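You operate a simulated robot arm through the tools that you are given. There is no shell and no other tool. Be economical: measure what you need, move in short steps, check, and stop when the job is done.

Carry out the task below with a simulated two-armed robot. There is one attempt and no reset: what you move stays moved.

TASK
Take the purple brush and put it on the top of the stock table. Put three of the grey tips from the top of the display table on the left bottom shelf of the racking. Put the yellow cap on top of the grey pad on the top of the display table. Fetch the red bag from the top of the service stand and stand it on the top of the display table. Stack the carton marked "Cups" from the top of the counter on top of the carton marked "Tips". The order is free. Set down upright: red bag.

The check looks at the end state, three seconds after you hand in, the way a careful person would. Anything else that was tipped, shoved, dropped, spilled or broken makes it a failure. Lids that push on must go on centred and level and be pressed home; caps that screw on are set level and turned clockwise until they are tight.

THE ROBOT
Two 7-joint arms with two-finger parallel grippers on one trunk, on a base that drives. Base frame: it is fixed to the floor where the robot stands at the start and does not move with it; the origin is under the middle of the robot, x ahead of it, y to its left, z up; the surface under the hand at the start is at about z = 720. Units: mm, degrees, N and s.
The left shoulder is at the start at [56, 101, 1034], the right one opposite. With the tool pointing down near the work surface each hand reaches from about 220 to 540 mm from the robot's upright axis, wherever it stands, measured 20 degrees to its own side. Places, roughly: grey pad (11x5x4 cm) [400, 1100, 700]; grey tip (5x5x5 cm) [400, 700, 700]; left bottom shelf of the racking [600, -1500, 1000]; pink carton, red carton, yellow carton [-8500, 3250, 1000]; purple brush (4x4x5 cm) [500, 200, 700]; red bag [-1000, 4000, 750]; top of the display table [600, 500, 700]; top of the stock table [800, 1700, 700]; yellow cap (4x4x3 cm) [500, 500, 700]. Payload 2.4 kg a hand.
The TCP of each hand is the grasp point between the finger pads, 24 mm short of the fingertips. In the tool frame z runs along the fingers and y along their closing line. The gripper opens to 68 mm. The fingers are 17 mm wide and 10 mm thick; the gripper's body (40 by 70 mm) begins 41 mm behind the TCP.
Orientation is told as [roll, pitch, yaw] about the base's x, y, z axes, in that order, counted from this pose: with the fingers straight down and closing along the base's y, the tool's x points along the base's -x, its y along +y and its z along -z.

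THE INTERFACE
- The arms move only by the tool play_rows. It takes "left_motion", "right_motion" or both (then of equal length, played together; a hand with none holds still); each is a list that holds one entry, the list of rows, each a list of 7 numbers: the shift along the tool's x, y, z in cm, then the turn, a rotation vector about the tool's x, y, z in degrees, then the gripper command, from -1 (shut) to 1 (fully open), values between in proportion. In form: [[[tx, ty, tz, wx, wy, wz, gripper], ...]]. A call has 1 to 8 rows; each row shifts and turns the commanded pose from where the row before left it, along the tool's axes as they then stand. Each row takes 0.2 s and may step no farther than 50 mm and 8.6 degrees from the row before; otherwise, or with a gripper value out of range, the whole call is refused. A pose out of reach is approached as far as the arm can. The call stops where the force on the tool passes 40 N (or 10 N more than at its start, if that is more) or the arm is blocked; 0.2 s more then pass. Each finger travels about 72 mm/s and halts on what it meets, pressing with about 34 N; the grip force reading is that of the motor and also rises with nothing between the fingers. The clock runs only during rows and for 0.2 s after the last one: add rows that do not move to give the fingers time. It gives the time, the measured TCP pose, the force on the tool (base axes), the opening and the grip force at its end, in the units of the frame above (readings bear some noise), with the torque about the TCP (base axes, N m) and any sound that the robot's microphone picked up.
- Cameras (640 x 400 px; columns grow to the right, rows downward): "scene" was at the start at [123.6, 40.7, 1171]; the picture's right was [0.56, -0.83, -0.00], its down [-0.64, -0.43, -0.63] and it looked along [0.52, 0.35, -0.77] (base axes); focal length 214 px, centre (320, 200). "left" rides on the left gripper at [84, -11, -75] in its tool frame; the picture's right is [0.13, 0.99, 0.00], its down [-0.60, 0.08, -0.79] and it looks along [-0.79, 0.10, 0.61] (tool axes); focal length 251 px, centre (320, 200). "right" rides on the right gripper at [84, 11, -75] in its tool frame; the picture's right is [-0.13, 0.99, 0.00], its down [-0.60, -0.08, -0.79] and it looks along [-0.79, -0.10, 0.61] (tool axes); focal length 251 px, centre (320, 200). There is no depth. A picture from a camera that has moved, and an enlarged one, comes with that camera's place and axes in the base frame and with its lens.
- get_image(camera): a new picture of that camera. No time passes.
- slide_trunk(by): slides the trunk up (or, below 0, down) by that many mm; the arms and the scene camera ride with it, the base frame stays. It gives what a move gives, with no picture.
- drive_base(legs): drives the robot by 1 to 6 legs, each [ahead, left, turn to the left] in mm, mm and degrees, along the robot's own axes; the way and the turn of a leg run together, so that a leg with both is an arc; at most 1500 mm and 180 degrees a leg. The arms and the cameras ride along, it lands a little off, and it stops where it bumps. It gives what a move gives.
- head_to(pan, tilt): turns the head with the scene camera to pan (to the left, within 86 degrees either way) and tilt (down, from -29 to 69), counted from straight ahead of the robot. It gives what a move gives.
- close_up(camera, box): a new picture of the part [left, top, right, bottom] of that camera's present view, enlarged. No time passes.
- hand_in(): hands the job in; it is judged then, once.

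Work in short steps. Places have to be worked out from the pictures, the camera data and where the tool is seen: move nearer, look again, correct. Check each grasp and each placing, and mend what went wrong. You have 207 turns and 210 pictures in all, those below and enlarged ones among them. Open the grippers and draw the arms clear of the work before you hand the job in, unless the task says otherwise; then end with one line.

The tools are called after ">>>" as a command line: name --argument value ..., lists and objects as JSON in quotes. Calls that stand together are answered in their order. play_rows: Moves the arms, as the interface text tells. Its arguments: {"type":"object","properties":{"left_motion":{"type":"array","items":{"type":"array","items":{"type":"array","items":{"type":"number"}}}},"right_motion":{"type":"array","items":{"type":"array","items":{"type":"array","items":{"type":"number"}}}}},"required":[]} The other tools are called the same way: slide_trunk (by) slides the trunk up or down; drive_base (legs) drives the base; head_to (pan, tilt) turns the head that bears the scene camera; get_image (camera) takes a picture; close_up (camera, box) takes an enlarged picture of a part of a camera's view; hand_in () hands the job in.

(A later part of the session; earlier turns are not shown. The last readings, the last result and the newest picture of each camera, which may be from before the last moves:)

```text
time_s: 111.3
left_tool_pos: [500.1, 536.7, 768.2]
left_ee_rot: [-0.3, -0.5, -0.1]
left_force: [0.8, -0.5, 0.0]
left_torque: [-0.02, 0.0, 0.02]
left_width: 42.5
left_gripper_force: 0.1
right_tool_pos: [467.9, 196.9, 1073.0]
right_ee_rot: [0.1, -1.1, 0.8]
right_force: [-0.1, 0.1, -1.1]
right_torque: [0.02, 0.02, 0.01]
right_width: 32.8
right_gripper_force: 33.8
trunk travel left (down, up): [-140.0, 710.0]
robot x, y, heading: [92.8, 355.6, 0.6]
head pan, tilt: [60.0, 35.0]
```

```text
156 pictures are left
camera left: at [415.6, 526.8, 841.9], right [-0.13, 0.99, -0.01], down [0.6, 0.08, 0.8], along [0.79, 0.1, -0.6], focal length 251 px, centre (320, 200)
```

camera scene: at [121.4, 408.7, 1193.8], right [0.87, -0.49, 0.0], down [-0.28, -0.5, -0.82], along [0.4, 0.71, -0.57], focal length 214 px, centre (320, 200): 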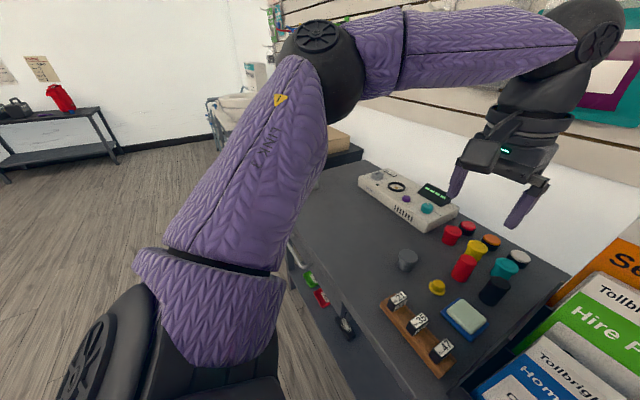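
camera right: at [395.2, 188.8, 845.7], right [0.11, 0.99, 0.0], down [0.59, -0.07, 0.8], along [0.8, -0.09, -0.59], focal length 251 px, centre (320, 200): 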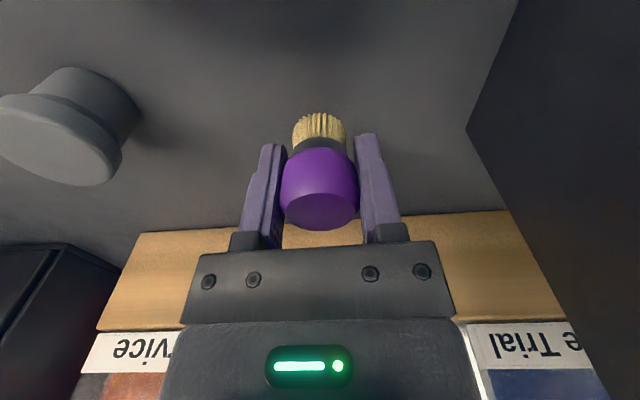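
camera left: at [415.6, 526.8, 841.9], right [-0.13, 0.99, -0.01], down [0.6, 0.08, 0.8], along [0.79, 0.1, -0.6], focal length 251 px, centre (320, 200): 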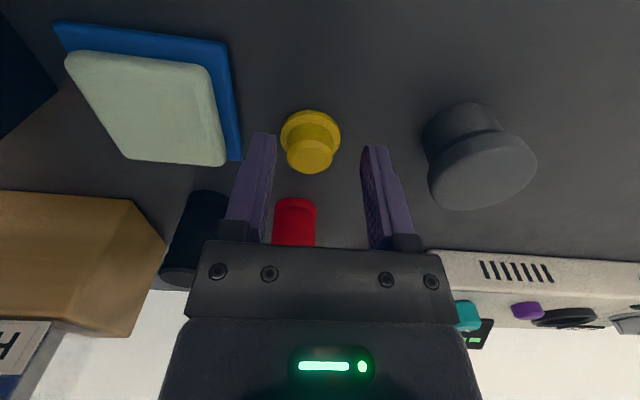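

Cap centre (505,533). Small correction, down to 753, then close.

>>> play_rows --left_motion '[[[-0.5, -0.4, 0, 0, 0, 0, 0.25], [0, 0, 1.5, 0, 0, 0, 0.25], [0, 0, 0, 0, 0, 0, 0.25]]]'

>>> get_image --camera "left"

```text
time_s: 112.1
left_tool_pos: [505.3, 533.1, 753.1]
left_ee_rot: [-0.3, -0.3, -0.1]
left_force: [-0.9, 0.2, 0.7]
left_torque: [0.0, 0.0, -0.01]
left_width: 42.5
left_gripper_force: 0.1
right_tool_pos: [468.1, 196.2, 1072.5]
right_ee_rot: [0.0, -0.9, 0.8]
right_force: [-0.1, 0.0, 0.3]
right_torque: [0.0, 0.02, 0.05]
right_width: 32.7
right_gripper_force: 33.7
trunk travel left (down, up): [-140.0, 710.0]
robot x, y, heading: [93.4, 354.0, 0.5]
head pan, tilt: [60.0, 35.0]
```

```text
155 pictures are left
camera left: at [420.6, 523.4, 827.0], right [-0.13, 0.99, -0.01], down [0.6, 0.08, 0.8], along [0.79, 0.1, -0.6], focal length 251 px, centre (320, 200)
```

left: 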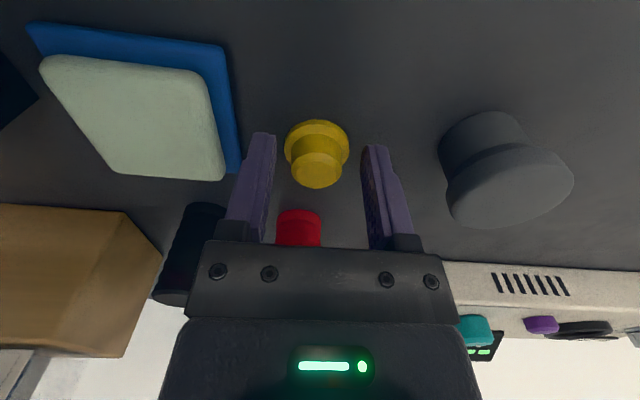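

Centred. I close and lift slightly.

>>> play_rows --left_motion '[[[0, 0, 0, 0, 0, 0, 0], [0, 0, 0, 0, 0, 0, -0.6], [0, 0, 0, 0, 0, 0, -0.9], [0, 0, 0, 0, 0, 0, -0.9], [0, 0, -3, 0, 0, 0, -0.9]]]'

>>> get_image --camera "left"

```text
time_s: 113.3
left_tool_pos: [505.2, 534.2, 783.8]
left_ee_rot: [-0.3, -0.4, -0.2]
left_force: [-0.7, -0.5, 0.2]
left_torque: [0.03, -0.01, 0.03]
left_width: 20.0
left_gripper_force: 34.0
right_tool_pos: [467.5, 196.9, 1072.3]
right_ee_rot: [0.0, -1.0, 0.8]
right_force: [-0.8, 0.1, -0.8]
right_torque: [0.0, 0.0, 0.01]
right_width: 32.9
right_gripper_force: 33.9
trunk travel left (down, up): [-140.0, 710.0]
robot x, y, heading: [87.9, 355.2, 0.2]
head pan, tilt: [60.0, 35.0]
```

```text
154 pictures are left
camera left: at [420.2, 523.2, 856.6], right [-0.13, 0.99, -0.01], down [0.6, 0.08, 0.8], along [0.79, 0.1, -0.6], focal length 251 px, centre (320, 200)
```

left: 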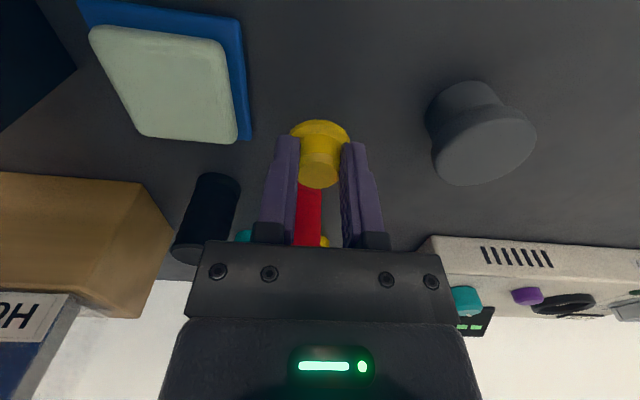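

The cap is held level. I lift both, back off and drive left to the grey pad at y≈1100.

>>> play_rows --left_motion '[[[0, 0, -4.7, 0, 0, 0, -0.9], [0, 0, -4.7, 0, 0, 0, -0.9], [0, 0, -4.7, 0, 0, 0, -0.9], [0, 0, -4.7, 0, 0, 0, -0.9], [0, 0, -4.7, 0, 0, 0, -0.9], [0, 0, -4, 0, 0, 0, -0.9]]]'

>>> drive_base --legs '[[-250, 0, 0], [0, 560, 0], [150, 0, 0]]'

>>> head_to --pan 20 --tilt 45

>>> get_image --camera "scene"

>>> get_image --camera "left"

```text
time_s: 114.7
left_tool_pos: [478.8, 546.0, 1031.9]
left_ee_rot: [-0.3, -0.4, -0.1]
left_force: [0.2, -0.1, 0.0]
left_torque: [0.02, 0.03, 0.03]
left_width: 19.3
left_gripper_force: 33.7
left hand out of reach, approached as far as the arm can: row 5, 6
right_tool_pos: [468.2, 197.9, 1072.5]
right_ee_rot: [0.0, -1.0, 0.8]
right_force: [0.4, -0.1, 0.1]
right_torque: [-0.01, 0.04, -0.02]
right_width: 32.7
right_gripper_force: 33.6
trunk travel left (down, up): [-140.0, 710.0]
robot x, y, heading: [87.8, 356.0, 0.4]
head pan, tilt: [60.0, 35.0]
```

```text
time_s: 120.3
left_tool_pos: [375.9, 1105.5, 1031.8]
left_ee_rot: [-0.3, -0.6, -0.1]
left_force: [0.5, 0.7, -0.1]
left_torque: [-0.02, 0.01, 0.0]
left_width: 3.4
left_gripper_force: 0.1
right_tool_pos: [366.6, 757.8, 1074.0]
right_ee_rot: [0.0, -0.9, 0.7]
right_force: [-0.1, 0.2, -0.5]
right_torque: [-0.02, 0.02, 0.02]
right_width: 32.8
right_gripper_force: 33.8
trunk travel left (down, up): [-140.0, 710.0]
robot x, y, heading: [-9.4, 917.0, 0.3]
head pan, tilt: [60.0, 35.0]
```

```text
time_s: 121.4
left_tool_pos: [377.1, 1105.2, 1031.6]
left_ee_rot: [-0.4, -0.5, -0.2]
left_force: [-0.4, -0.9, 0.7]
left_torque: [-0.01, 0.03, -0.01]
left_width: 3.5
left_gripper_force: 0.0
right_tool_pos: [366.5, 757.1, 1073.1]
right_ee_rot: [-0.1, -0.9, 0.7]
right_force: [0.1, 0.0, -0.1]
right_torque: [-0.04, -0.05, 0.0]
right_width: 33.0
right_gripper_force: 33.7
trunk travel left (down, up): [-140.0, 710.0]
robot x, y, heading: [-9.9, 909.7, 0.3]
head pan, tilt: [20.0, 45.0]
```

```text
153 pictures are left
camera scene: at [155.7, 941.0, 1066.5], right [0.35, -0.94, 0.0], down [-0.66, -0.25, -0.71], along [0.66, 0.25, -0.71], focal length 214 px, centre (320, 200)
```

scene: 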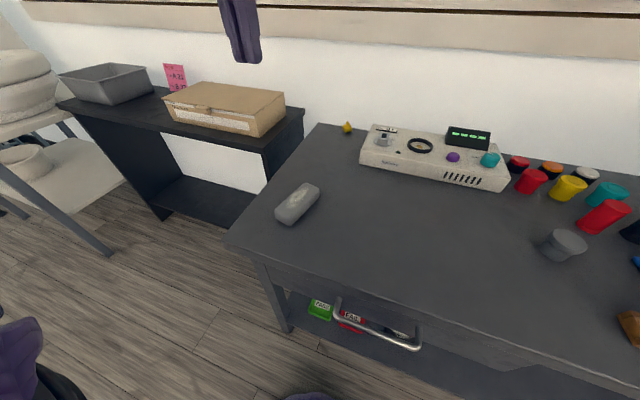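

```text
152 pictures are left
camera left: at [291.8, 1094.7, 1104.7], right [-0.13, 0.99, -0.01], down [0.6, 0.08, 0.8], along [0.79, 0.1, -0.6], focal length 251 px, centre (320, 200)
```

left: 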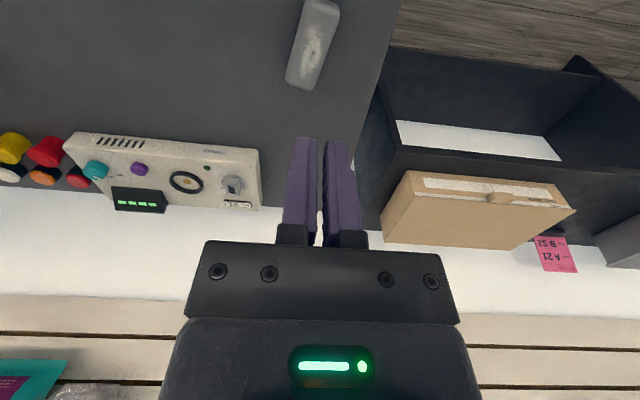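

The cap slipped out of the fingers during the drive (tapered knob), but I see something yellow at the far left of the table. I zoom in.

>>> close_up --camera "scene" --box '[260, 90, 440, 210]'

```text
3.33 times, centred on (350, 150) of scene
camera zoom: at [155.7, 941.0, 1066.5], right [0.35, -0.94, 0.0], down [-0.66, -0.25, -0.71], along [0.66, 0.25, -0.71], focal length 715 px, centre (220, 367)
```

zoom: 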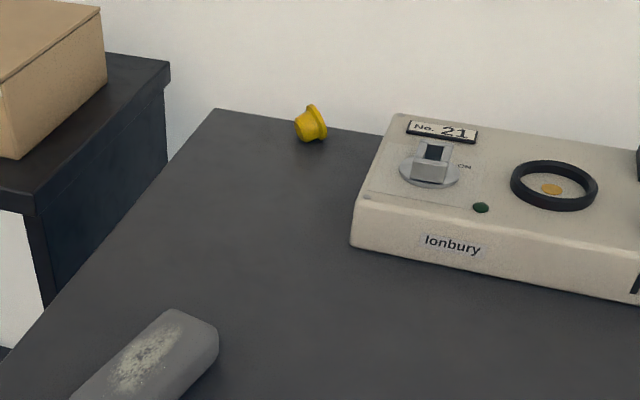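

The cap lies on its side at about (810,1092), still on the display table. The brush goes first, to the stock table next door; then I can reach the cap from the free corner left of the display table. I drive there.

>>> drive_base --legs '[[-250, 0, 0], [0, 720, 0], [300, 0, 0]]'

>>> head_to --pan 0 --tilt 40

>>> get_image --camera "scene"

>>> get_image --camera "right"

```text
time_s: 128.4
left_tool_pos: [416.7, 1823.9, 1032.2]
left_ee_rot: [-0.3, -0.6, -0.2]
left_force: [0.2, 0.1, 0.3]
left_torque: [0.05, 0.0, -0.02]
left_width: 3.4
left_gripper_force: 0.0
right_tool_pos: [407.5, 1476.6, 1073.5]
right_ee_rot: [0.0, -1.0, 0.9]
right_force: [-0.2, 0.3, 0.5]
right_torque: [0.02, 0.0, -0.02]
right_width: 32.9
right_gripper_force: 34.0
trunk travel left (down, up): [-140.0, 710.0]
robot x, y, heading: [30.7, 1633.4, 0.6]
head pan, tilt: [20.0, 45.0]
```

```text
time_s: 129.2
left_tool_pos: [417.0, 1824.2, 1032.1]
left_ee_rot: [-0.4, -0.4, -0.1]
left_force: [-0.5, 0.7, 0.1]
left_torque: [-0.03, 0.03, 0.0]
left_width: 3.1
left_gripper_force: 0.1
right_tool_pos: [407.6, 1476.1, 1072.6]
right_ee_rot: [0.0, -1.0, 0.9]
right_force: [-0.6, -0.3, -0.5]
right_torque: [-0.03, 0.0, 0.02]
right_width: 32.8
right_gripper_force: 33.7
trunk travel left (down, up): [-140.0, 710.0]
robot x, y, heading: [29.5, 1630.0, 0.6]
head pan, tilt: [0.0, 40.0]
```

```text
150 pictures are left
camera scene: at [205.7, 1631.5, 1073.8], right [0.01, -1.0, 0.0], down [-0.64, -0.01, -0.77], along [0.77, 0.01, -0.64], focal length 214 px, centre (320, 200)
```

scene: 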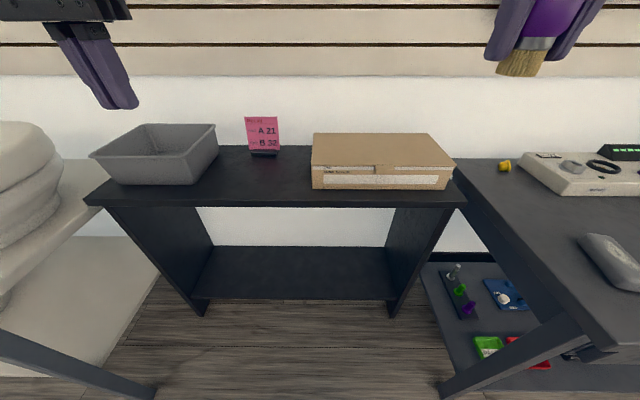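

```text
149 pictures are left
camera right: at [322.9, 1485.6, 1145.3], right [0.11, 0.99, 0.0], down [0.59, -0.07, 0.8], along [0.8, -0.09, -0.59], focal length 251 px, centre (320, 200)
```

right: 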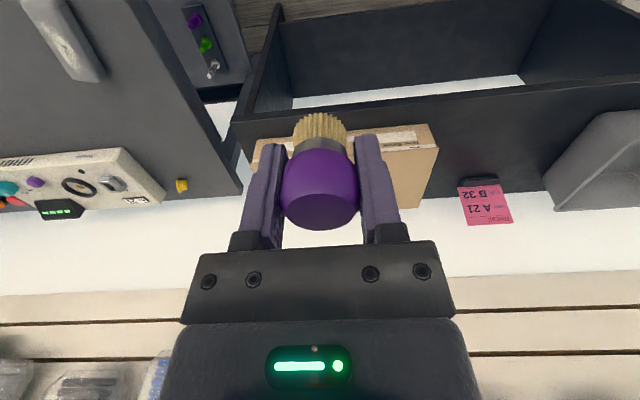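

The free spot on the stock table is between tray and carton, about (700,1790). I drive to (230,1840) turned 10° left so the right hand can reach it.

>>> drive_base --legs '[[180, 100, 0], [20, 105, 9.5]]'

>>> get_image --camera "scene"

>>> get_image --camera "right"

```text
time_s: 131.6
left_tool_pos: [571.0, 2093.8, 1031.9]
left_ee_rot: [-0.4, -0.4, 9.3]
left_force: [-0.3, 0.0, 0.6]
left_torque: [0.0, 0.01, -0.01]
left_width: 3.2
left_gripper_force: 0.1
right_tool_pos: [617.7, 1748.3, 1071.8]
right_ee_rot: [-0.1, -1.0, 10.3]
right_force: [1.0, 0.6, -0.8]
right_torque: [-0.02, -0.03, 0.02]
right_width: 32.8
right_gripper_force: 33.9
trunk travel left (down, up): [-140.0, 710.0]
robot x, y, heading: [216.4, 1843.4, 9.9]
head pan, tilt: [0.0, 40.0]
```

```text
148 pictures are left
camera scene: at [392.3, 1868.9, 1073.8], right [0.17, -0.98, 0.0], down [-0.63, -0.11, -0.77], along [0.75, 0.13, -0.64], focal length 214 px, centre (320, 200)
```

scene: 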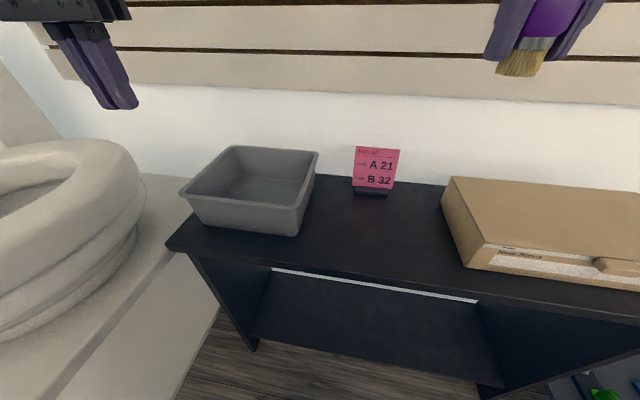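

```text
147 pictures are left
camera right: at [532.4, 1744.4, 1145.3], right [-0.05, 1.0, 0.0], down [0.59, 0.03, 0.8], along [0.8, 0.04, -0.59], focal length 251 px, centre (320, 200)
```

right: 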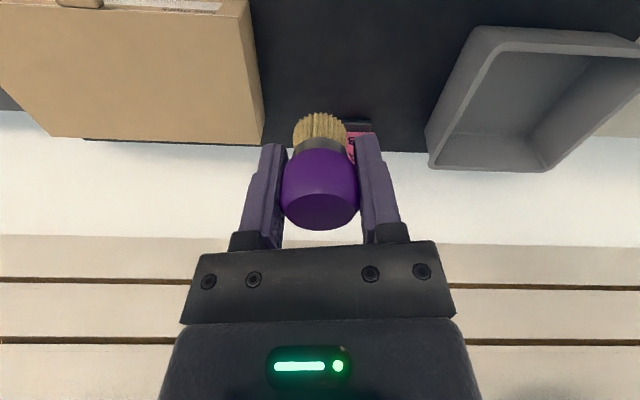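

I place at about (735,1785): reach in, then lower towards z≈800.

>>> play_rows --right_motion '[[[-4.1, 0.5, 0, 0, 0, 0, -0.9], [-4.1, 0.5, 0, 0, 0, 0, -0.9], [-4, 0.5, 2, 0, 0, 0, -0.9], [0, 0, 5, 0, 0, 0, -0.9], [0, 0, 5, 0, 0, 0, -0.9], [0, 0, 5, 0, 0, 0, -0.9], [0, 0, 5, 0, 0, 0, -0.9], [0, 0, 4.5, 0, 0, 0, -0.9]]]'

>>> get_image --camera "right"

>>> get_image --camera "scene"

```text
time_s: 133.4
left_tool_pos: [569.4, 2093.5, 1031.9]
left_ee_rot: [-0.3, -0.5, 9.4]
left_force: [0.3, 0.6, -0.1]
left_torque: [-0.03, 0.0, 0.0]
left_width: 3.3
left_gripper_force: 0.0
right_tool_pos: [690.4, 1777.9, 792.2]
right_ee_rot: [-0.1, -1.1, 10.3]
right_force: [-1.1, -0.8, 0.4]
right_torque: [-0.02, 0.03, -0.01]
right_width: 32.6
right_gripper_force: 33.9
right hand out of reach, approached as far as the arm can: row 1, 2, 3
trunk travel left (down, up): [-140.0, 710.0]
robot x, y, heading: [220.5, 1837.9, 10.0]
head pan, tilt: [0.0, 40.0]
```

```text
146 pictures are left
camera right: at [604.7, 1774.7, 866.0], right [-0.05, 1.0, 0.0], down [0.59, 0.03, 0.8], along [0.8, 0.04, -0.59], focal length 251 px, centre (320, 200)
```

right: 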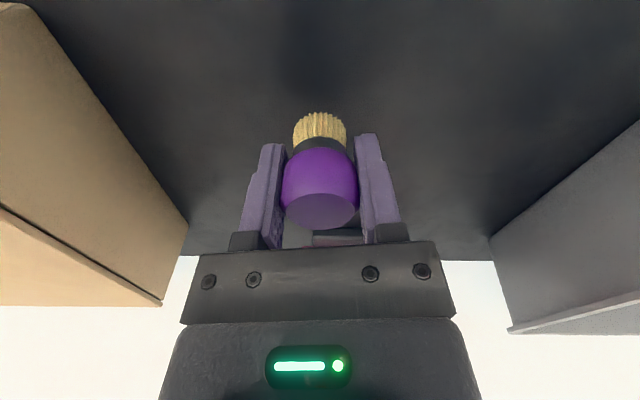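

```text
145 pictures are left
camera scene: at [392.4, 1868.8, 1073.8], right [0.17, -0.98, 0.0], down [-0.63, -0.11, -0.77], along [0.75, 0.13, -0.64], focal length 214 px, centre (320, 200)
```

scene: 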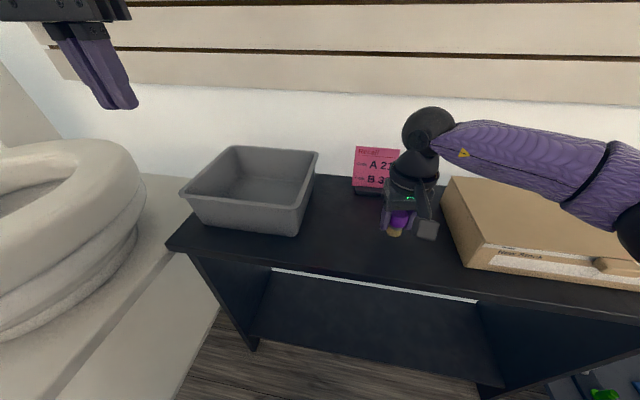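

(690,1778) is well on the table. I lower to contact.

>>> play_rows --right_motion '[[[0, 0, 2, 0, 0, 0, -0.9], [0, 0, 0.6, 0, 0, 0, -0.9], [0, 0, 0.6, 0, 0, 0, -0.9], [0, 0, 0.5, 0, 0, 0, -0.9], [0, 0, 0.5, 0, 0, 0, -0.9], [0, 0, 0.5, 0, 0, 0, -0.9]]]'

>>> get_image --camera "right"

```text
time_s: 134.0
left_tool_pos: [568.4, 2093.3, 1032.7]
left_ee_rot: [-0.5, -0.6, 9.4]
left_force: [-0.7, 0.4, 0.7]
left_torque: [-0.03, -0.05, -0.01]
left_width: 3.5
left_gripper_force: 0.1
right_tool_pos: [691.4, 1778.7, 772.5]
right_ee_rot: [0.4, -1.9, 10.3]
right_force: [-2.0, -1.0, 22.0]
right_torque: [-0.08, 0.07, 0.03]
right_width: 32.8
right_gripper_force: 34.1
trunk travel left (down, up): [-140.0, 710.0]
robot x, y, heading: [218.1, 1839.2, 9.8]
head pan, tilt: [0.0, 40.0]
stopped in row 3 (right hand): the force on the tool passed its limit at 48 N (the readings are from after the stop); the commanded pose is now the measured one
```

```text
144 pictures are left
camera right: at [604.2, 1774.7, 845.1], right [-0.05, 1.0, 0.01], down [0.58, 0.02, 0.81], along [0.81, 0.05, -0.58], focal length 251 px, centre (320, 200)
```

right: 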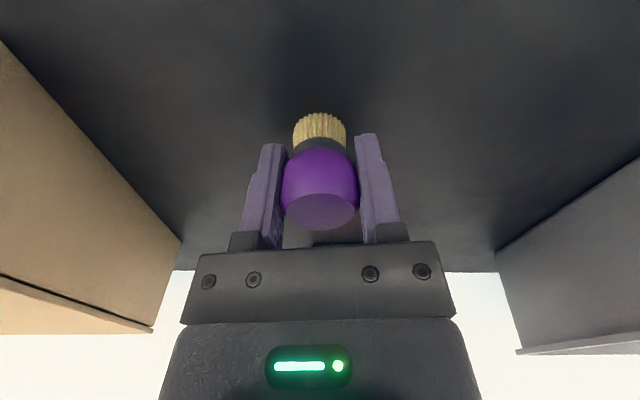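

Contact (stock top ≈740). I open gently and rise.

>>> play_rows --right_motion '[[[0, 0, -0.1, 0, 0, 0, -0.6], [0, 0, 0, 0, 0, 0, 0.2], [0, 0, 0, 0, 0, 0, 1], [0, 0, 0, 0, 0, 0, 1], [0, 0, -3, 0, 0, 0, 1], [0, 0, -5, 0, 0, 0, 1], [0, 0, -5, 0, 0, 0, 1], [0, 0, -5, 0, 0, 0, 1]]]'

>>> get_image --camera "right"

```text
time_s: 135.8
left_tool_pos: [569.2, 2093.7, 1031.5]
left_ee_rot: [-0.3, -0.5, 9.4]
left_force: [-0.6, -0.1, -0.3]
left_torque: [0.01, -0.04, 0.01]
left_width: 3.2
left_gripper_force: 0.0
right_tool_pos: [686.4, 1777.2, 951.7]
right_ee_rot: [0.3, -1.6, 10.3]
right_force: [0.3, 1.1, -0.9]
right_torque: [-0.01, 0.02, 0.03]
right_width: 68.3
right_gripper_force: 0.1
trunk travel left (down, up): [-140.0, 710.0]
robot x, y, heading: [220.7, 1839.0, 9.9]
head pan, tilt: [0.0, 40.0]
```

```text
143 pictures are left
camera right: at [600.6, 1772.3, 1022.9], right [-0.05, 1.0, 0.01], down [0.59, 0.02, 0.81], along [0.81, 0.05, -0.59], focal length 251 px, centre (320, 200)
```

right: 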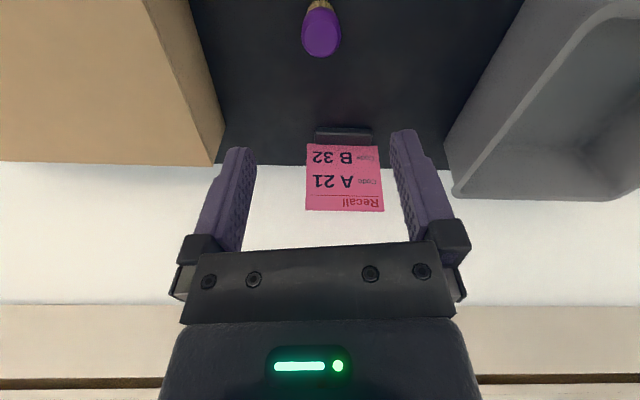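

The brush stands on the stock table. I raise the right hand and drive to the corner left of the display table, turned right, to view the fallen cap.

>>> play_rows --right_motion '[[[2, 0, -4, 0, 0, 0, 1], [3, 0, -4, 0, 0, 0, 1], [3, 0, -1, 0, 0, 0, 1]]]'

>>> drive_base --legs '[[-140, 0, -10], [0, -380, 0], [0, 0, -35], [200, 0, 0]]'

>>> head_to --pan 0 --tilt 35

>>> get_image --camera "scene"

```text
time_s: 136.6
left_tool_pos: [569.5, 2093.4, 1031.8]
left_ee_rot: [-0.2, -0.5, 9.4]
left_force: [0.1, -0.3, -0.2]
left_torque: [0.0, -0.02, -0.01]
left_width: 3.6
left_gripper_force: 0.0
right_tool_pos: [603.6, 1761.9, 1037.5]
right_ee_rot: [0.3, -1.7, 10.3]
right_force: [-0.4, 0.3, 0.4]
right_torque: [0.0, 0.01, 0.01]
right_width: 68.1
right_gripper_force: 0.0
trunk travel left (down, up): [-140.0, 710.0]
robot x, y, heading: [221.3, 1839.7, 9.8]
head pan, tilt: [0.0, 40.0]
```

```text
time_s: 142.9
left_tool_pos: [638.6, 1280.0, 1032.1]
left_ee_rot: [-0.4, -0.5, -38.7]
left_force: [0.8, 2.0, -0.9]
left_torque: [-0.13, 0.04, -0.01]
left_width: 3.4
left_gripper_force: 0.0
right_tool_pos: [415.5, 1032.8, 1037.5]
right_ee_rot: [0.2, -1.6, -37.9]
right_force: [2.6, 0.9, 1.7]
right_torque: [-0.02, 0.19, -0.03]
right_width: 67.6
right_gripper_force: 0.0
trunk travel left (down, up): [-140.0, 710.0]
robot x, y, heading: [216.2, 1372.1, -38.0]
head pan, tilt: [0.0, 40.0]
```

```text
time_s: 143.5
left_tool_pos: [639.9, 1280.7, 1031.9]
left_ee_rot: [-0.4, -0.6, -38.8]
left_force: [-0.1, 0.1, 0.8]
left_torque: [-0.01, 0.03, -0.02]
left_width: 3.5
left_gripper_force: 0.1
right_tool_pos: [416.6, 1032.3, 1037.9]
right_ee_rot: [0.3, -1.6, -37.9]
right_force: [-0.6, -0.2, -0.1]
right_torque: [-0.02, 0.04, -0.01]
right_width: 67.8
right_gripper_force: 0.0
trunk travel left (down, up): [-140.0, 710.0]
robot x, y, heading: [212.0, 1370.7, -38.3]
head pan, tilt: [0.0, 35.0]
```

```text
142 pictures are left
camera scene: at [357.6, 1259.2, 1081.3], right [-0.62, -0.79, 0.0], down [-0.45, 0.35, -0.82], along [0.64, -0.51, -0.57], focal length 214 px, centre (320, 200)
```

scene: 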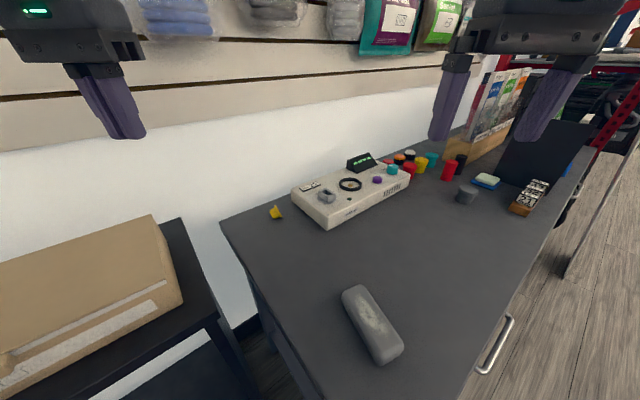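

The cap is near (778,1077). I turn a bit more right, then slip into the corner at about (420,1430).

>>> drive_base --legs '[[0, 0, -15], [40, 100, 0], [38, 100, 0]]'

>>> head_to --pan 5 --tilt 50

>>> get_image --camera "scene"

>>> get_image --camera "left"

```text
time_s: 146.4
left_tool_pos: [795.1, 1230.7, 1032.3]
left_ee_rot: [-0.3, -0.5, -53.3]
left_force: [0.7, -0.9, 0.0]
left_torque: [0.01, 0.01, -0.02]
left_width: 3.2
left_gripper_force: 0.0
right_tool_pos: [516.5, 1049.6, 1037.9]
right_ee_rot: [0.3, -1.6, -52.5]
right_force: [0.6, -0.8, 0.5]
right_torque: [0.01, -0.06, -0.03]
right_width: 68.0
right_gripper_force: 0.0
trunk travel left (down, up): [-140.0, 710.0]
robot x, y, heading: [412.9, 1426.9, -52.8]
head pan, tilt: [0.0, 35.0]
```

```text
time_s: 147.1
left_tool_pos: [796.1, 1231.6, 1031.6]
left_ee_rot: [-0.4, -0.5, -53.3]
left_force: [0.0, 0.3, 0.7]
left_torque: [0.0, 0.01, 0.03]
left_width: 3.2
left_gripper_force: 0.1
right_tool_pos: [516.8, 1049.2, 1038.0]
right_ee_rot: [0.4, -1.6, -52.4]
right_force: [-0.9, 0.2, 0.0]
right_torque: [0.0, 0.01, 0.02]
right_width: 67.9
right_gripper_force: 0.1
trunk travel left (down, up): [-140.0, 710.0]
robot x, y, heading: [408.8, 1424.9, -52.9]
head pan, tilt: [5.0, 50.0]
```

```text
141 pictures are left
camera scene: at [516.4, 1296.3, 1059.7], right [-0.74, -0.67, 0.0], down [-0.51, 0.57, -0.64], along [0.43, -0.48, -0.77], focal length 214 px, centre (320, 200)
```

scene: 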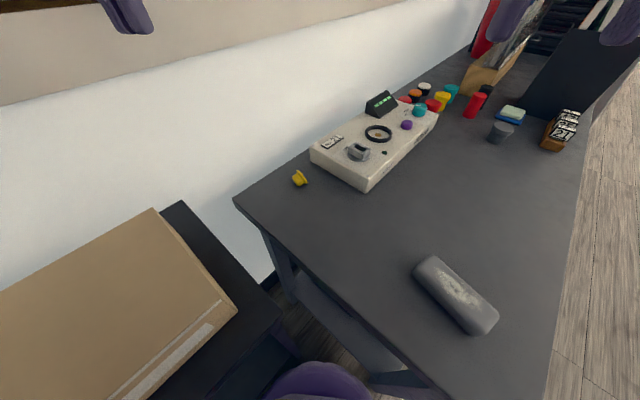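

```text
140 pictures are left
camera left: at [736.2, 1292.7, 1104.8], right [0.72, 0.7, -0.01], down [0.42, -0.43, 0.8], along [0.55, -0.58, -0.6], focal length 251 px, centre (320, 200)
```

left: 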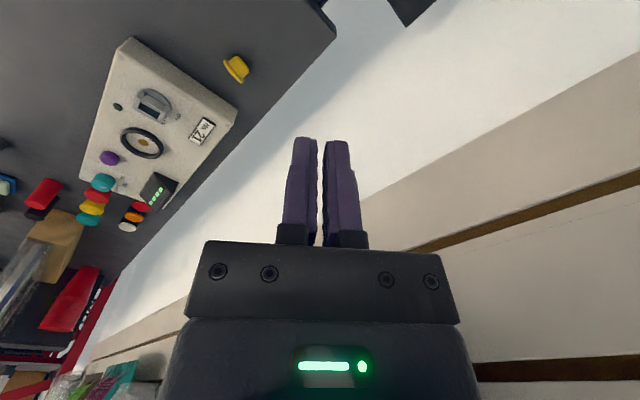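

Both cameras agree: cap at about (771,1078). I zoom in to see how it lies.

>>> close_up --camera "left" --box '[186, 28, 286, 108]'

>>> close_up --camera "scene" --box '[250, 140, 350, 220]'

```text
5.00 times, centred on (236, 68) of left
camera zoom: at [736.2, 1292.7, 1104.8], right [0.72, 0.7, -0.01], down [0.42, -0.43, 0.8], along [0.55, -0.58, -0.6], focal length 1257 px, centre (740, 860)
```

zoom: 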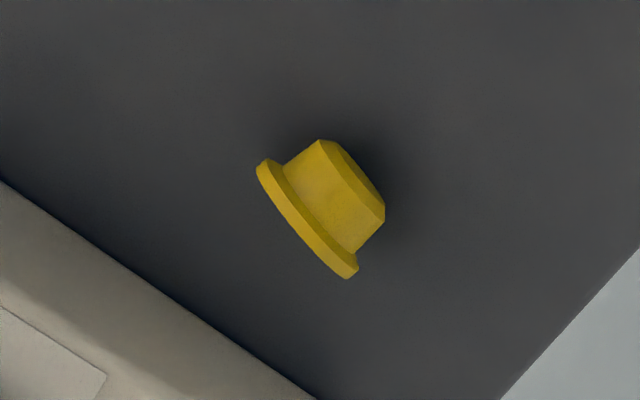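

```text
5.00 times, centred on (300, 180) of scene
camera zoom: at [516.4, 1296.3, 1059.7], right [-0.74, -0.67, 0.0], down [-0.51, 0.57, -0.64], along [0.43, -0.48, -0.77], focal length 1072 px, centre (420, 300)
```

zoom: 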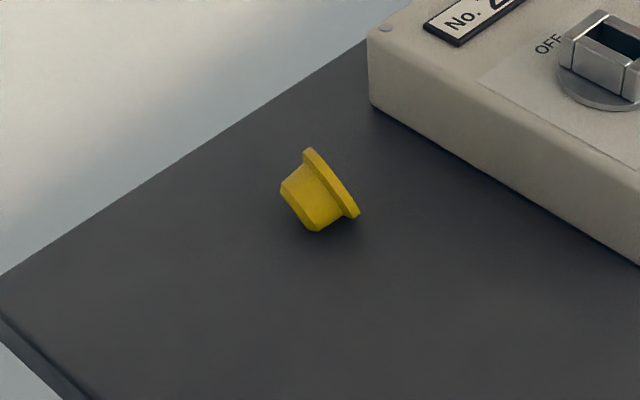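

The cap lies with its knob pointing +y (about azimuth 82°), brim towards the console. I'll grip the brim across its diameter with the left hand tilted 30°, so it can be set upright later. First yaw the left hand to −97° and open it.

>>> play_rows --left_motion '[[[0, 0, 0, 0, 0, 7.4, 0], [0, 0, 0, 0, 0, 7.4, 1], [0, 0, 0, 0, 0, 7.4, 1], [0, 0, 0, 0, 0, 7.4, 1], [0, 0, 0, 0, 0, 7.4, 1], [0, 0, 0, 0, 0, 7.2, 1], [0, 0, 0, 0, 0, 0, 1]]]'

>>> get_image --camera "left"

```text
time_s: 148.2
left_tool_pos: [795.1, 1230.5, 1032.4]
left_ee_rot: [-0.3, -1.1, -81.2]
left_force: [-1.6, -0.8, 0.2]
left_torque: [-0.03, -0.09, 0.13]
left_width: 67.7
left_gripper_force: 0.0
right_tool_pos: [516.6, 1049.6, 1038.6]
right_ee_rot: [0.3, -1.6, -52.3]
right_force: [0.5, -0.3, -0.3]
right_torque: [0.02, -0.03, 0.04]
right_width: 68.0
right_gripper_force: 0.0
trunk travel left (down, up): [-140.0, 710.0]
robot x, y, heading: [406.5, 1429.0, -52.9]
head pan, tilt: [5.0, 50.0]
stopped in row 5 (left hand): the force on the tool passed its limit at 76 N (the readings are from after the stop); the commanded pose is now the measured one
```

```text
137 pictures are left
camera left: at [771.1, 1312.6, 1104.0], right [0.96, 0.28, -0.01], down [0.17, -0.57, 0.8], along [0.22, -0.77, -0.59], focal length 251 px, centre (320, 200)
```

left: 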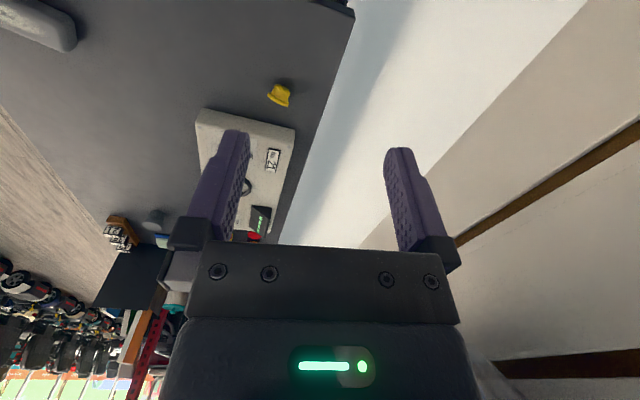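

The opening finger touched the slat wall (x≈840). I shift 35 mm away from it and finish the yaw.

>>> play_rows --left_motion '[[[0, -3.5, 0, 0, 0, 0, 1], [0, 0, 0, 0, 0, 8, 1], [0, 0, 0, 0, 0, 8, 1], [0, 0, 0, 0, 0, 0, 1]]]'

>>> get_image --camera "left"

```text
time_s: 148.9
left_tool_pos: [760.0, 1224.1, 1033.2]
left_ee_rot: [-0.1, -1.5, -92.0]
left_force: [0.9, -7.2, -7.5]
left_torque: [-0.14, 0.05, -0.12]
left_width: 68.2
left_gripper_force: 0.0
right_tool_pos: [516.3, 1048.9, 1037.6]
right_ee_rot: [0.3, -1.6, -52.5]
right_force: [0.0, 0.6, 0.7]
right_torque: [0.02, -0.01, 0.01]
right_width: 68.1
right_gripper_force: 0.0
trunk travel left (down, up): [-140.0, 710.0]
robot x, y, heading: [411.2, 1427.9, -52.9]
head pan, tilt: [5.0, 50.0]
stopped in row 3 (left hand): the force on the tool passed its limit at 56 N (the readings are from after the stop); the commanded pose is now the measured one
```

```text
136 pictures are left
camera left: at [752.3, 1310.0, 1104.1], right [1.0, 0.09, -0.01], down [0.06, -0.58, 0.81], along [0.07, -0.81, -0.59], focal length 251 px, centre (320, 200)
```

left: 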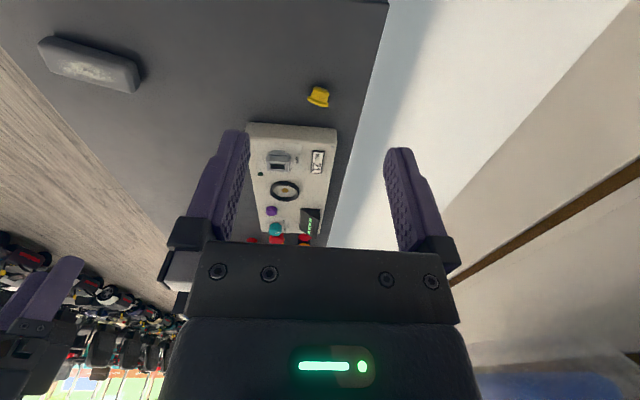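

Something is touched again; I look with the scene camera at the left arm and the wall.

>>> head_to --pan 30 --tilt 10

>>> get_image --camera "scene"

```text
time_s: 150.0
left_tool_pos: [760.0, 1223.9, 1032.6]
left_ee_rot: [-0.1, -1.5, -92.1]
left_force: [-4.3, -11.9, -7.7]
left_torque: [0.14, -0.38, 0.52]
left_width: 68.1
left_gripper_force: 0.1
right_tool_pos: [516.0, 1049.4, 1037.7]
right_ee_rot: [0.3, -1.7, -52.4]
right_force: [-0.2, -0.7, 0.7]
right_torque: [0.0, -0.01, -0.02]
right_width: 67.8
right_gripper_force: 0.1
trunk travel left (down, up): [-140.0, 710.0]
robot x, y, heading: [411.8, 1424.4, -52.9]
head pan, tilt: [30.0, 10.0]
```

```text
135 pictures are left
camera scene: at [550.4, 1317.3, 1121.4], right [-0.39, -0.92, 0.0], down [-0.16, 0.07, -0.98], along [0.91, -0.38, -0.17], focal length 214 px, centre (320, 200)
```

scene: 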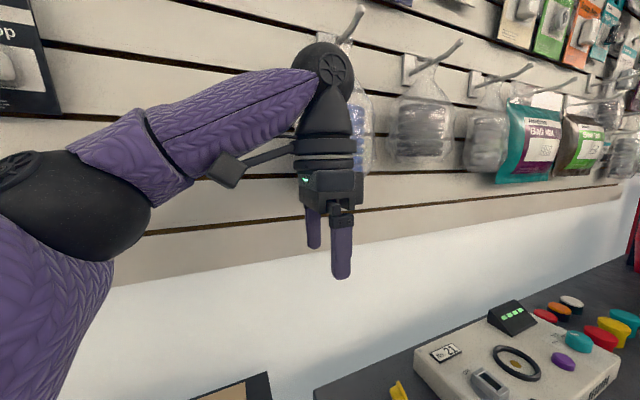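

The wrist touches a hanging blue packet. I move 50 mm away from the wall and then down below the packets.

>>> play_rows --left_motion '[[[0, -4, 0, 0, 0, 0, 1], [0, -3, 1, 0, 0, 0, 1], [0, 0, 4.5, 0, 0, 0, 1], [0, 0, 4.5, 0, 0, 0, 1], [0, 0, 4.5, 0, 0, 0, 1], [0, 0, 0, 0, 0, 0, 1]]]'

>>> get_image --camera "scene"

>>> get_image --camera "left"

```text
time_s: 151.4
left_tool_pos: [691.5, 1222.5, 886.3]
left_ee_rot: [0.0, -1.6, -92.0]
left_force: [1.1, -0.4, 0.4]
left_torque: [0.01, 0.01, -0.02]
left_width: 67.8
left_gripper_force: 0.1
right_tool_pos: [517.0, 1049.6, 1037.8]
right_ee_rot: [0.3, -1.6, -52.5]
right_force: [-0.3, 1.1, 1.1]
right_torque: [0.01, 0.01, 0.01]
right_width: 68.1
right_gripper_force: 0.1
trunk travel left (down, up): [-140.0, 710.0]
robot x, y, heading: [410.7, 1422.5, -53.0]
head pan, tilt: [30.0, 10.0]
```

```text
134 pictures are left
camera scene: at [550.5, 1317.3, 1121.5], right [-0.39, -0.92, 0.0], down [-0.16, 0.07, -0.98], along [0.91, -0.38, -0.17], focal length 214 px, centre (320, 200)
```

scene: 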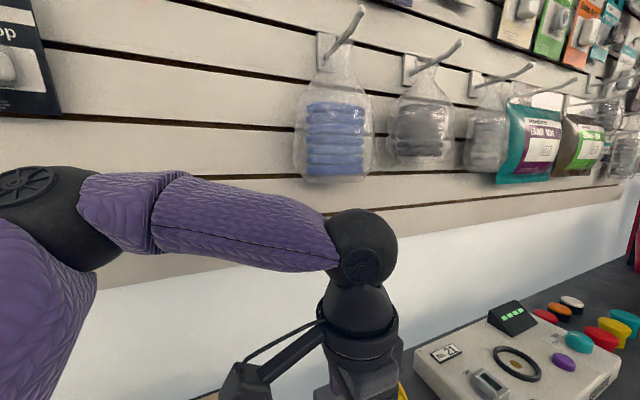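

```text
133 pictures are left
camera left: at [682.8, 1309.0, 957.7], right [1.0, 0.09, 0.0], down [0.06, -0.59, 0.81], along [0.07, -0.81, -0.59], focal length 251 px, centre (320, 200)
```

left: 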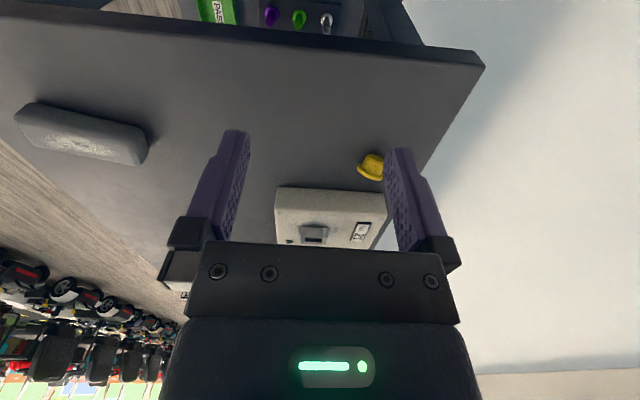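

The packet is undisturbed and the cap shows at ≈(768,1081). I move to a pre-grasp point and tilt 30°.

>>> play_rows --left_motion '[[[-3.3, 2.6, 1.7, 0, 0, 0, 1], [-3.3, 2.6, 1.7, 0, 0, 0, 1], [-3.4, 2.6, 1.7, 0, 0, 0, 1], [0, 0, 0, 0, -7.5, 2, 1], [0, 0, 0, 0, -7.5, 0, 1], [0, 0, 0, 0, -7.5, 0, 1], [0, 0, 0, 0, -7.5, 0, 1], [0, 0, 0, 0, 0, 0, 1]]]'

>>> get_image --camera "left"

```text
time_s: 153.2
left_tool_pos: [754.9, 1147.0, 848.9]
left_ee_rot: [0.1, -31.6, -94.2]
left_force: [0.3, 0.2, 0.4]
left_torque: [0.02, 0.01, 0.0]
left_width: 68.2
left_gripper_force: 0.0
left hand out of reach, approached as far as the arm can: row 3
right_tool_pos: [516.9, 1049.3, 1037.5]
right_ee_rot: [0.4, -1.6, -52.4]
right_force: [-0.8, -0.3, -0.5]
right_torque: [-0.01, -0.02, -0.05]
right_width: 67.9
right_gripper_force: 0.1
trunk travel left (down, up): [-140.0, 710.0]
robot x, y, heading: [407.0, 1429.6, -52.8]
head pan, tilt: [30.0, 10.0]
```

```text
132 pictures are left
camera left: at [750.7, 1257.3, 867.7], right [1.0, 0.04, -0.07], down [0.07, -0.1, 0.99], along [0.03, -0.99, -0.11], focal length 251 px, centre (320, 200)
```

left: 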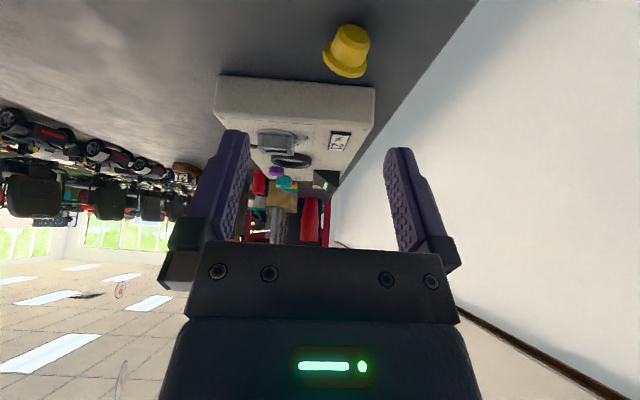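

The knob faces the camera as expected, and alignment is good. I advance half the way along the tool axis and check.

>>> play_rows --left_motion '[[[-0.2, 1, 3, 0, 0, 0, 1], [-0.3, 1, 3, 0, 0, 0, 1], [0, 0, 0, 0, 0, 0, 1]]]'

>>> get_image --camera "left"

```text
time_s: 154.0
left_tool_pos: [770.7, 1109.5, 800.2]
left_ee_rot: [0.2, -31.5, -94.1]
left_force: [0.6, 0.4, -0.6]
left_torque: [0.01, 0.01, -0.01]
left_width: 68.2
left_gripper_force: 0.1
right_tool_pos: [517.6, 1049.0, 1037.9]
right_ee_rot: [0.3, -1.5, -52.5]
right_force: [0.1, -0.2, 0.4]
right_torque: [-0.01, 0.02, 0.01]
right_width: 68.0
right_gripper_force: 0.0
trunk travel left (down, up): [-140.0, 710.0]
robot x, y, heading: [412.1, 1426.2, -52.7]
head pan, tilt: [30.0, 10.0]
```

```text
131 pictures are left
camera left: at [767.3, 1219.7, 818.4], right [1.0, 0.04, -0.07], down [0.07, -0.11, 0.99], along [0.03, -0.99, -0.11], focal length 251 px, centre (320, 200)
```

left: 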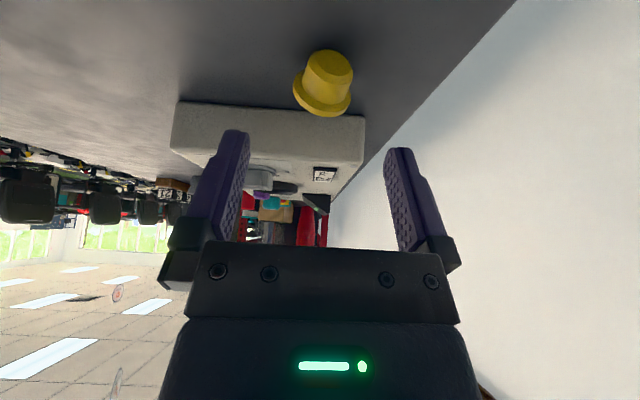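

Well aligned. I advance the remaining ~57 mm to put the brim between the pads.

>>> play_rows --left_motion '[[[0.3, 0, 2.5, 0, 0, 0, 1], [0.2, 0, 2, 0, 0, 0, 1], [0.1, 0, 1.1, 0, 0, 0, 1], [0, 0, 0, 0, 0, 0, 1]]]'

>>> get_image --camera "left"

```text
time_s: 155.0
left_tool_pos: [769.6, 1085.7, 750.0]
left_ee_rot: [0.1, -31.4, -94.2]
left_force: [0.9, 0.4, -0.2]
left_torque: [0.0, 0.01, 0.01]
left_width: 68.2
left_gripper_force: 0.1
right_tool_pos: [516.4, 1049.4, 1038.2]
right_ee_rot: [0.3, -1.6, -52.4]
right_force: [-0.3, -0.4, -0.6]
right_torque: [-0.01, -0.02, 0.0]
right_width: 68.1
right_gripper_force: 0.0
trunk travel left (down, up): [-140.0, 710.0]
robot x, y, heading: [408.4, 1427.9, -53.0]
head pan, tilt: [30.0, 10.0]
```

```text
130 pictures are left
camera left: at [765.7, 1196.4, 767.8], right [1.0, 0.04, -0.07], down [0.07, -0.11, 0.99], along [0.03, -0.99, -0.11], focal length 251 px, centre (320, 200)
```

left: 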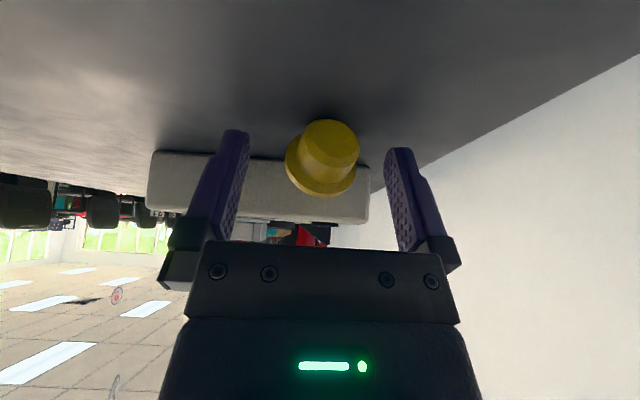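

The brim seems right at the fingertips; I go 7 mm deeper, then close.

>>> play_rows --left_motion '[[[0, 0, 0.7, 0, 0, 0, 1], [0, 0, 0, 0, 0, 0, 0.5], [0, 0, 0, 0, 0, 0, 0], [0, 0, 0, 0, 0, 0, -0.6], [0, 0, 0, 0, 0, 0, -0.6]]]'

>>> get_image --camera "left"

```text
time_s: 156.2
left_tool_pos: [768.3, 1081.3, 746.1]
left_ee_rot: [0.2, -31.6, -94.1]
left_force: [-4.1, 1.1, 8.2]
left_torque: [-0.04, 0.27, -0.01]
left_width: 33.5
left_gripper_force: 34.0
right_tool_pos: [515.2, 1049.3, 1038.4]
right_ee_rot: [0.3, -1.6, -52.5]
right_force: [-0.1, -0.2, -0.2]
right_torque: [-0.02, -0.01, -0.01]
right_width: 68.1
right_gripper_force: 0.0
trunk travel left (down, up): [-140.0, 710.0]
robot x, y, heading: [410.2, 1428.4, -52.8]
head pan, tilt: [30.0, 10.0]
```

```text
129 pictures are left
camera left: at [765.3, 1192.5, 763.1], right [1.0, 0.04, -0.07], down [0.07, -0.1, 0.99], along [0.03, -0.99, -0.11], focal length 251 px, centre (320, 200)
```

left: 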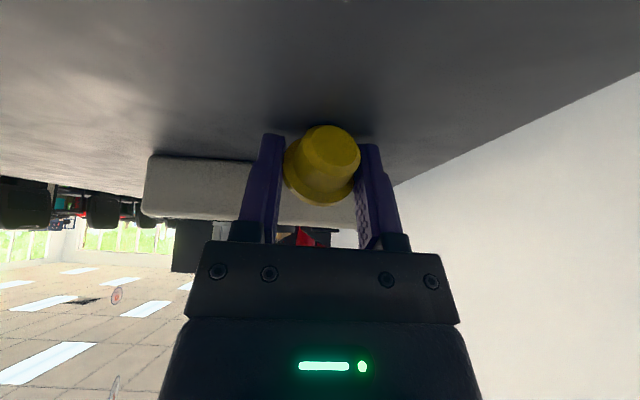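

Closed on 33.5 mm. I lift a little and check that it holds.

>>> play_rows --left_motion '[[[-1, 0, -1.7, 0, 0, 0, -0.6], [-2.2, 0, -3.7, 0, 0, 0, -0.6], [0, 0, 0, 0, 0, 0, -0.6], [0, 0, 0, 0, 0, 0, -0.6]]]'

>>> close_up --camera "left" --box '[220, 80, 420, 260]'

```text
time_s: 157.2
left_tool_pos: [771.6, 1083.2, 807.2]
left_ee_rot: [0.1, -31.6, -94.1]
left_force: [-0.7, -0.2, -0.5]
left_torque: [0.04, 0.03, 0.01]
left_width: 33.1
left_gripper_force: 34.1
right_tool_pos: [516.5, 1048.6, 1037.1]
right_ee_rot: [0.3, -1.6, -52.5]
right_force: [0.6, -0.1, -0.7]
right_torque: [0.02, 0.02, -0.01]
right_width: 67.8
right_gripper_force: 0.1
trunk travel left (down, up): [-140.0, 710.0]
robot x, y, heading: [410.7, 1430.9, -53.1]
head pan, tilt: [30.0, 10.0]
```

```text
2.22 times, centred on (320, 170) of left
camera zoom: at [768.0, 1194.7, 825.7], right [1.0, 0.04, -0.07], down [0.07, -0.11, 0.99], along [0.03, -0.99, -0.11], focal length 559 px, centre (320, 267)
```

zoom: 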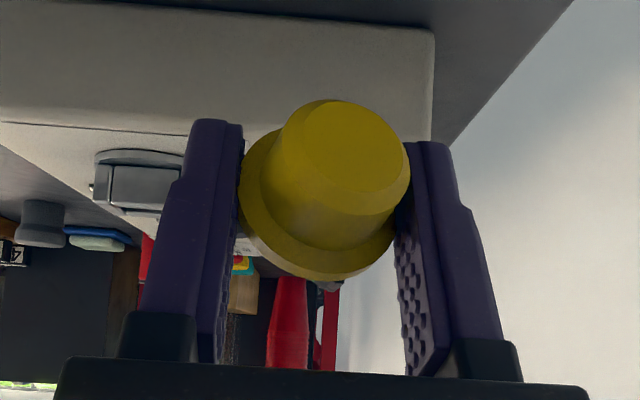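

The cap holds, slightly skewed. I lift away from the wall, clear of the packets.

>>> play_rows --left_motion '[[[0, -3.5, 0, 0, 0, 0, -0.6], [-1, -3.5, -1.7, 0, 0, 0, -0.6], [-1.5, -2, -2.6, 0, 0, 0, -0.6], [-2, 0, -3.4, 0, 0, 0, -0.6], [0, 0, 0, 0, 0, 0, -0.6]]]'

>>> drive_base --legs '[[-122, -46, 0], [0, 0, -27]]'

>>> get_image --camera "left"

>>> head_to --pan 5 --tilt 50

>>> get_image --camera "scene"

```text
time_s: 158.4
left_tool_pos: [683.4, 1091.1, 895.4]
left_ee_rot: [0.1, -31.5, -94.1]
left_force: [0.4, 0.1, -0.4]
left_torque: [0.01, -0.02, -0.02]
left_width: 33.4
left_gripper_force: 34.1
right_tool_pos: [515.8, 1050.1, 1037.0]
right_ee_rot: [0.3, -1.7, -52.5]
right_force: [0.8, 0.0, 0.1]
right_torque: [0.01, -0.01, 0.02]
right_width: 68.1
right_gripper_force: 0.0
trunk travel left (down, up): [-140.0, 710.0]
robot x, y, heading: [409.6, 1427.8, -52.9]
head pan, tilt: [30.0, 10.0]
```

```text
time_s: 161.0
left_tool_pos: [393.3, 1069.5, 895.5]
left_ee_rot: [0.1, -31.6, -120.9]
left_force: [0.6, 1.2, -0.4]
left_torque: [-0.02, 0.03, 0.0]
left_width: 33.0
left_gripper_force: 34.5
right_tool_pos: [227.1, 1107.8, 1038.5]
right_ee_rot: [0.2, -1.5, -79.4]
right_force: [0.5, 0.5, 0.2]
right_torque: [0.01, 0.03, 0.02]
right_width: 68.2
right_gripper_force: 0.0
trunk travel left (down, up): [-140.0, 710.0]
robot x, y, heading: [300.9, 1491.7, -79.9]
head pan, tilt: [30.0, 10.0]
```

```text
127 pictures are left
camera left: at [440.8, 1170.3, 913.7], right [0.91, -0.41, -0.07], down [0.01, -0.13, 0.99], along [-0.42, -0.9, -0.11], focal length 251 px, centre (320, 200)
```

left: 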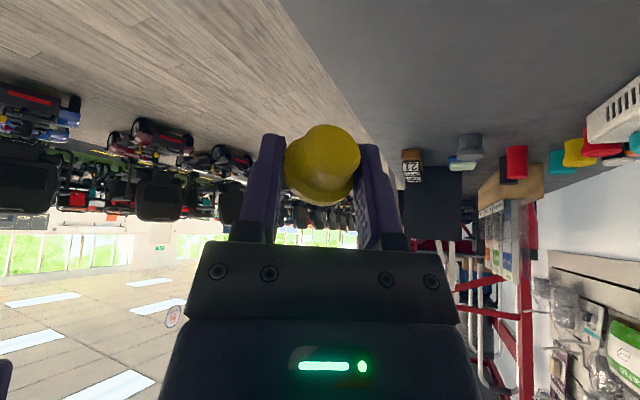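

```text
time_s: 162.1
left_tool_pos: [393.9, 1070.0, 895.5]
left_ee_rot: [0.1, -31.5, -121.0]
left_force: [0.4, 0.1, 0.4]
left_torque: [0.01, -0.05, 0.0]
left_width: 33.0
left_gripper_force: 34.5
right_tool_pos: [226.4, 1107.9, 1037.2]
right_ee_rot: [0.3, -1.6, -79.4]
right_force: [0.0, -0.3, 0.1]
right_torque: [0.0, 0.02, -0.01]
right_width: 67.9
right_gripper_force: 0.1
trunk travel left (down, up): [-140.0, 710.0]
robot x, y, heading: [301.1, 1492.5, -79.6]
head pan, tilt: [5.0, 50.0]
```

```text
126 pictures are left
camera scene: at [338.6, 1328.8, 1059.7], right [-0.96, -0.26, 0.0], down [-0.2, 0.74, -0.64], along [0.17, -0.62, -0.77], focal length 214 px, centre (320, 200)
```

scene: 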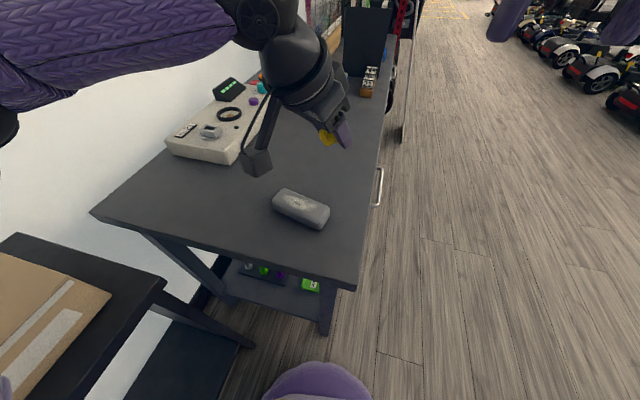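

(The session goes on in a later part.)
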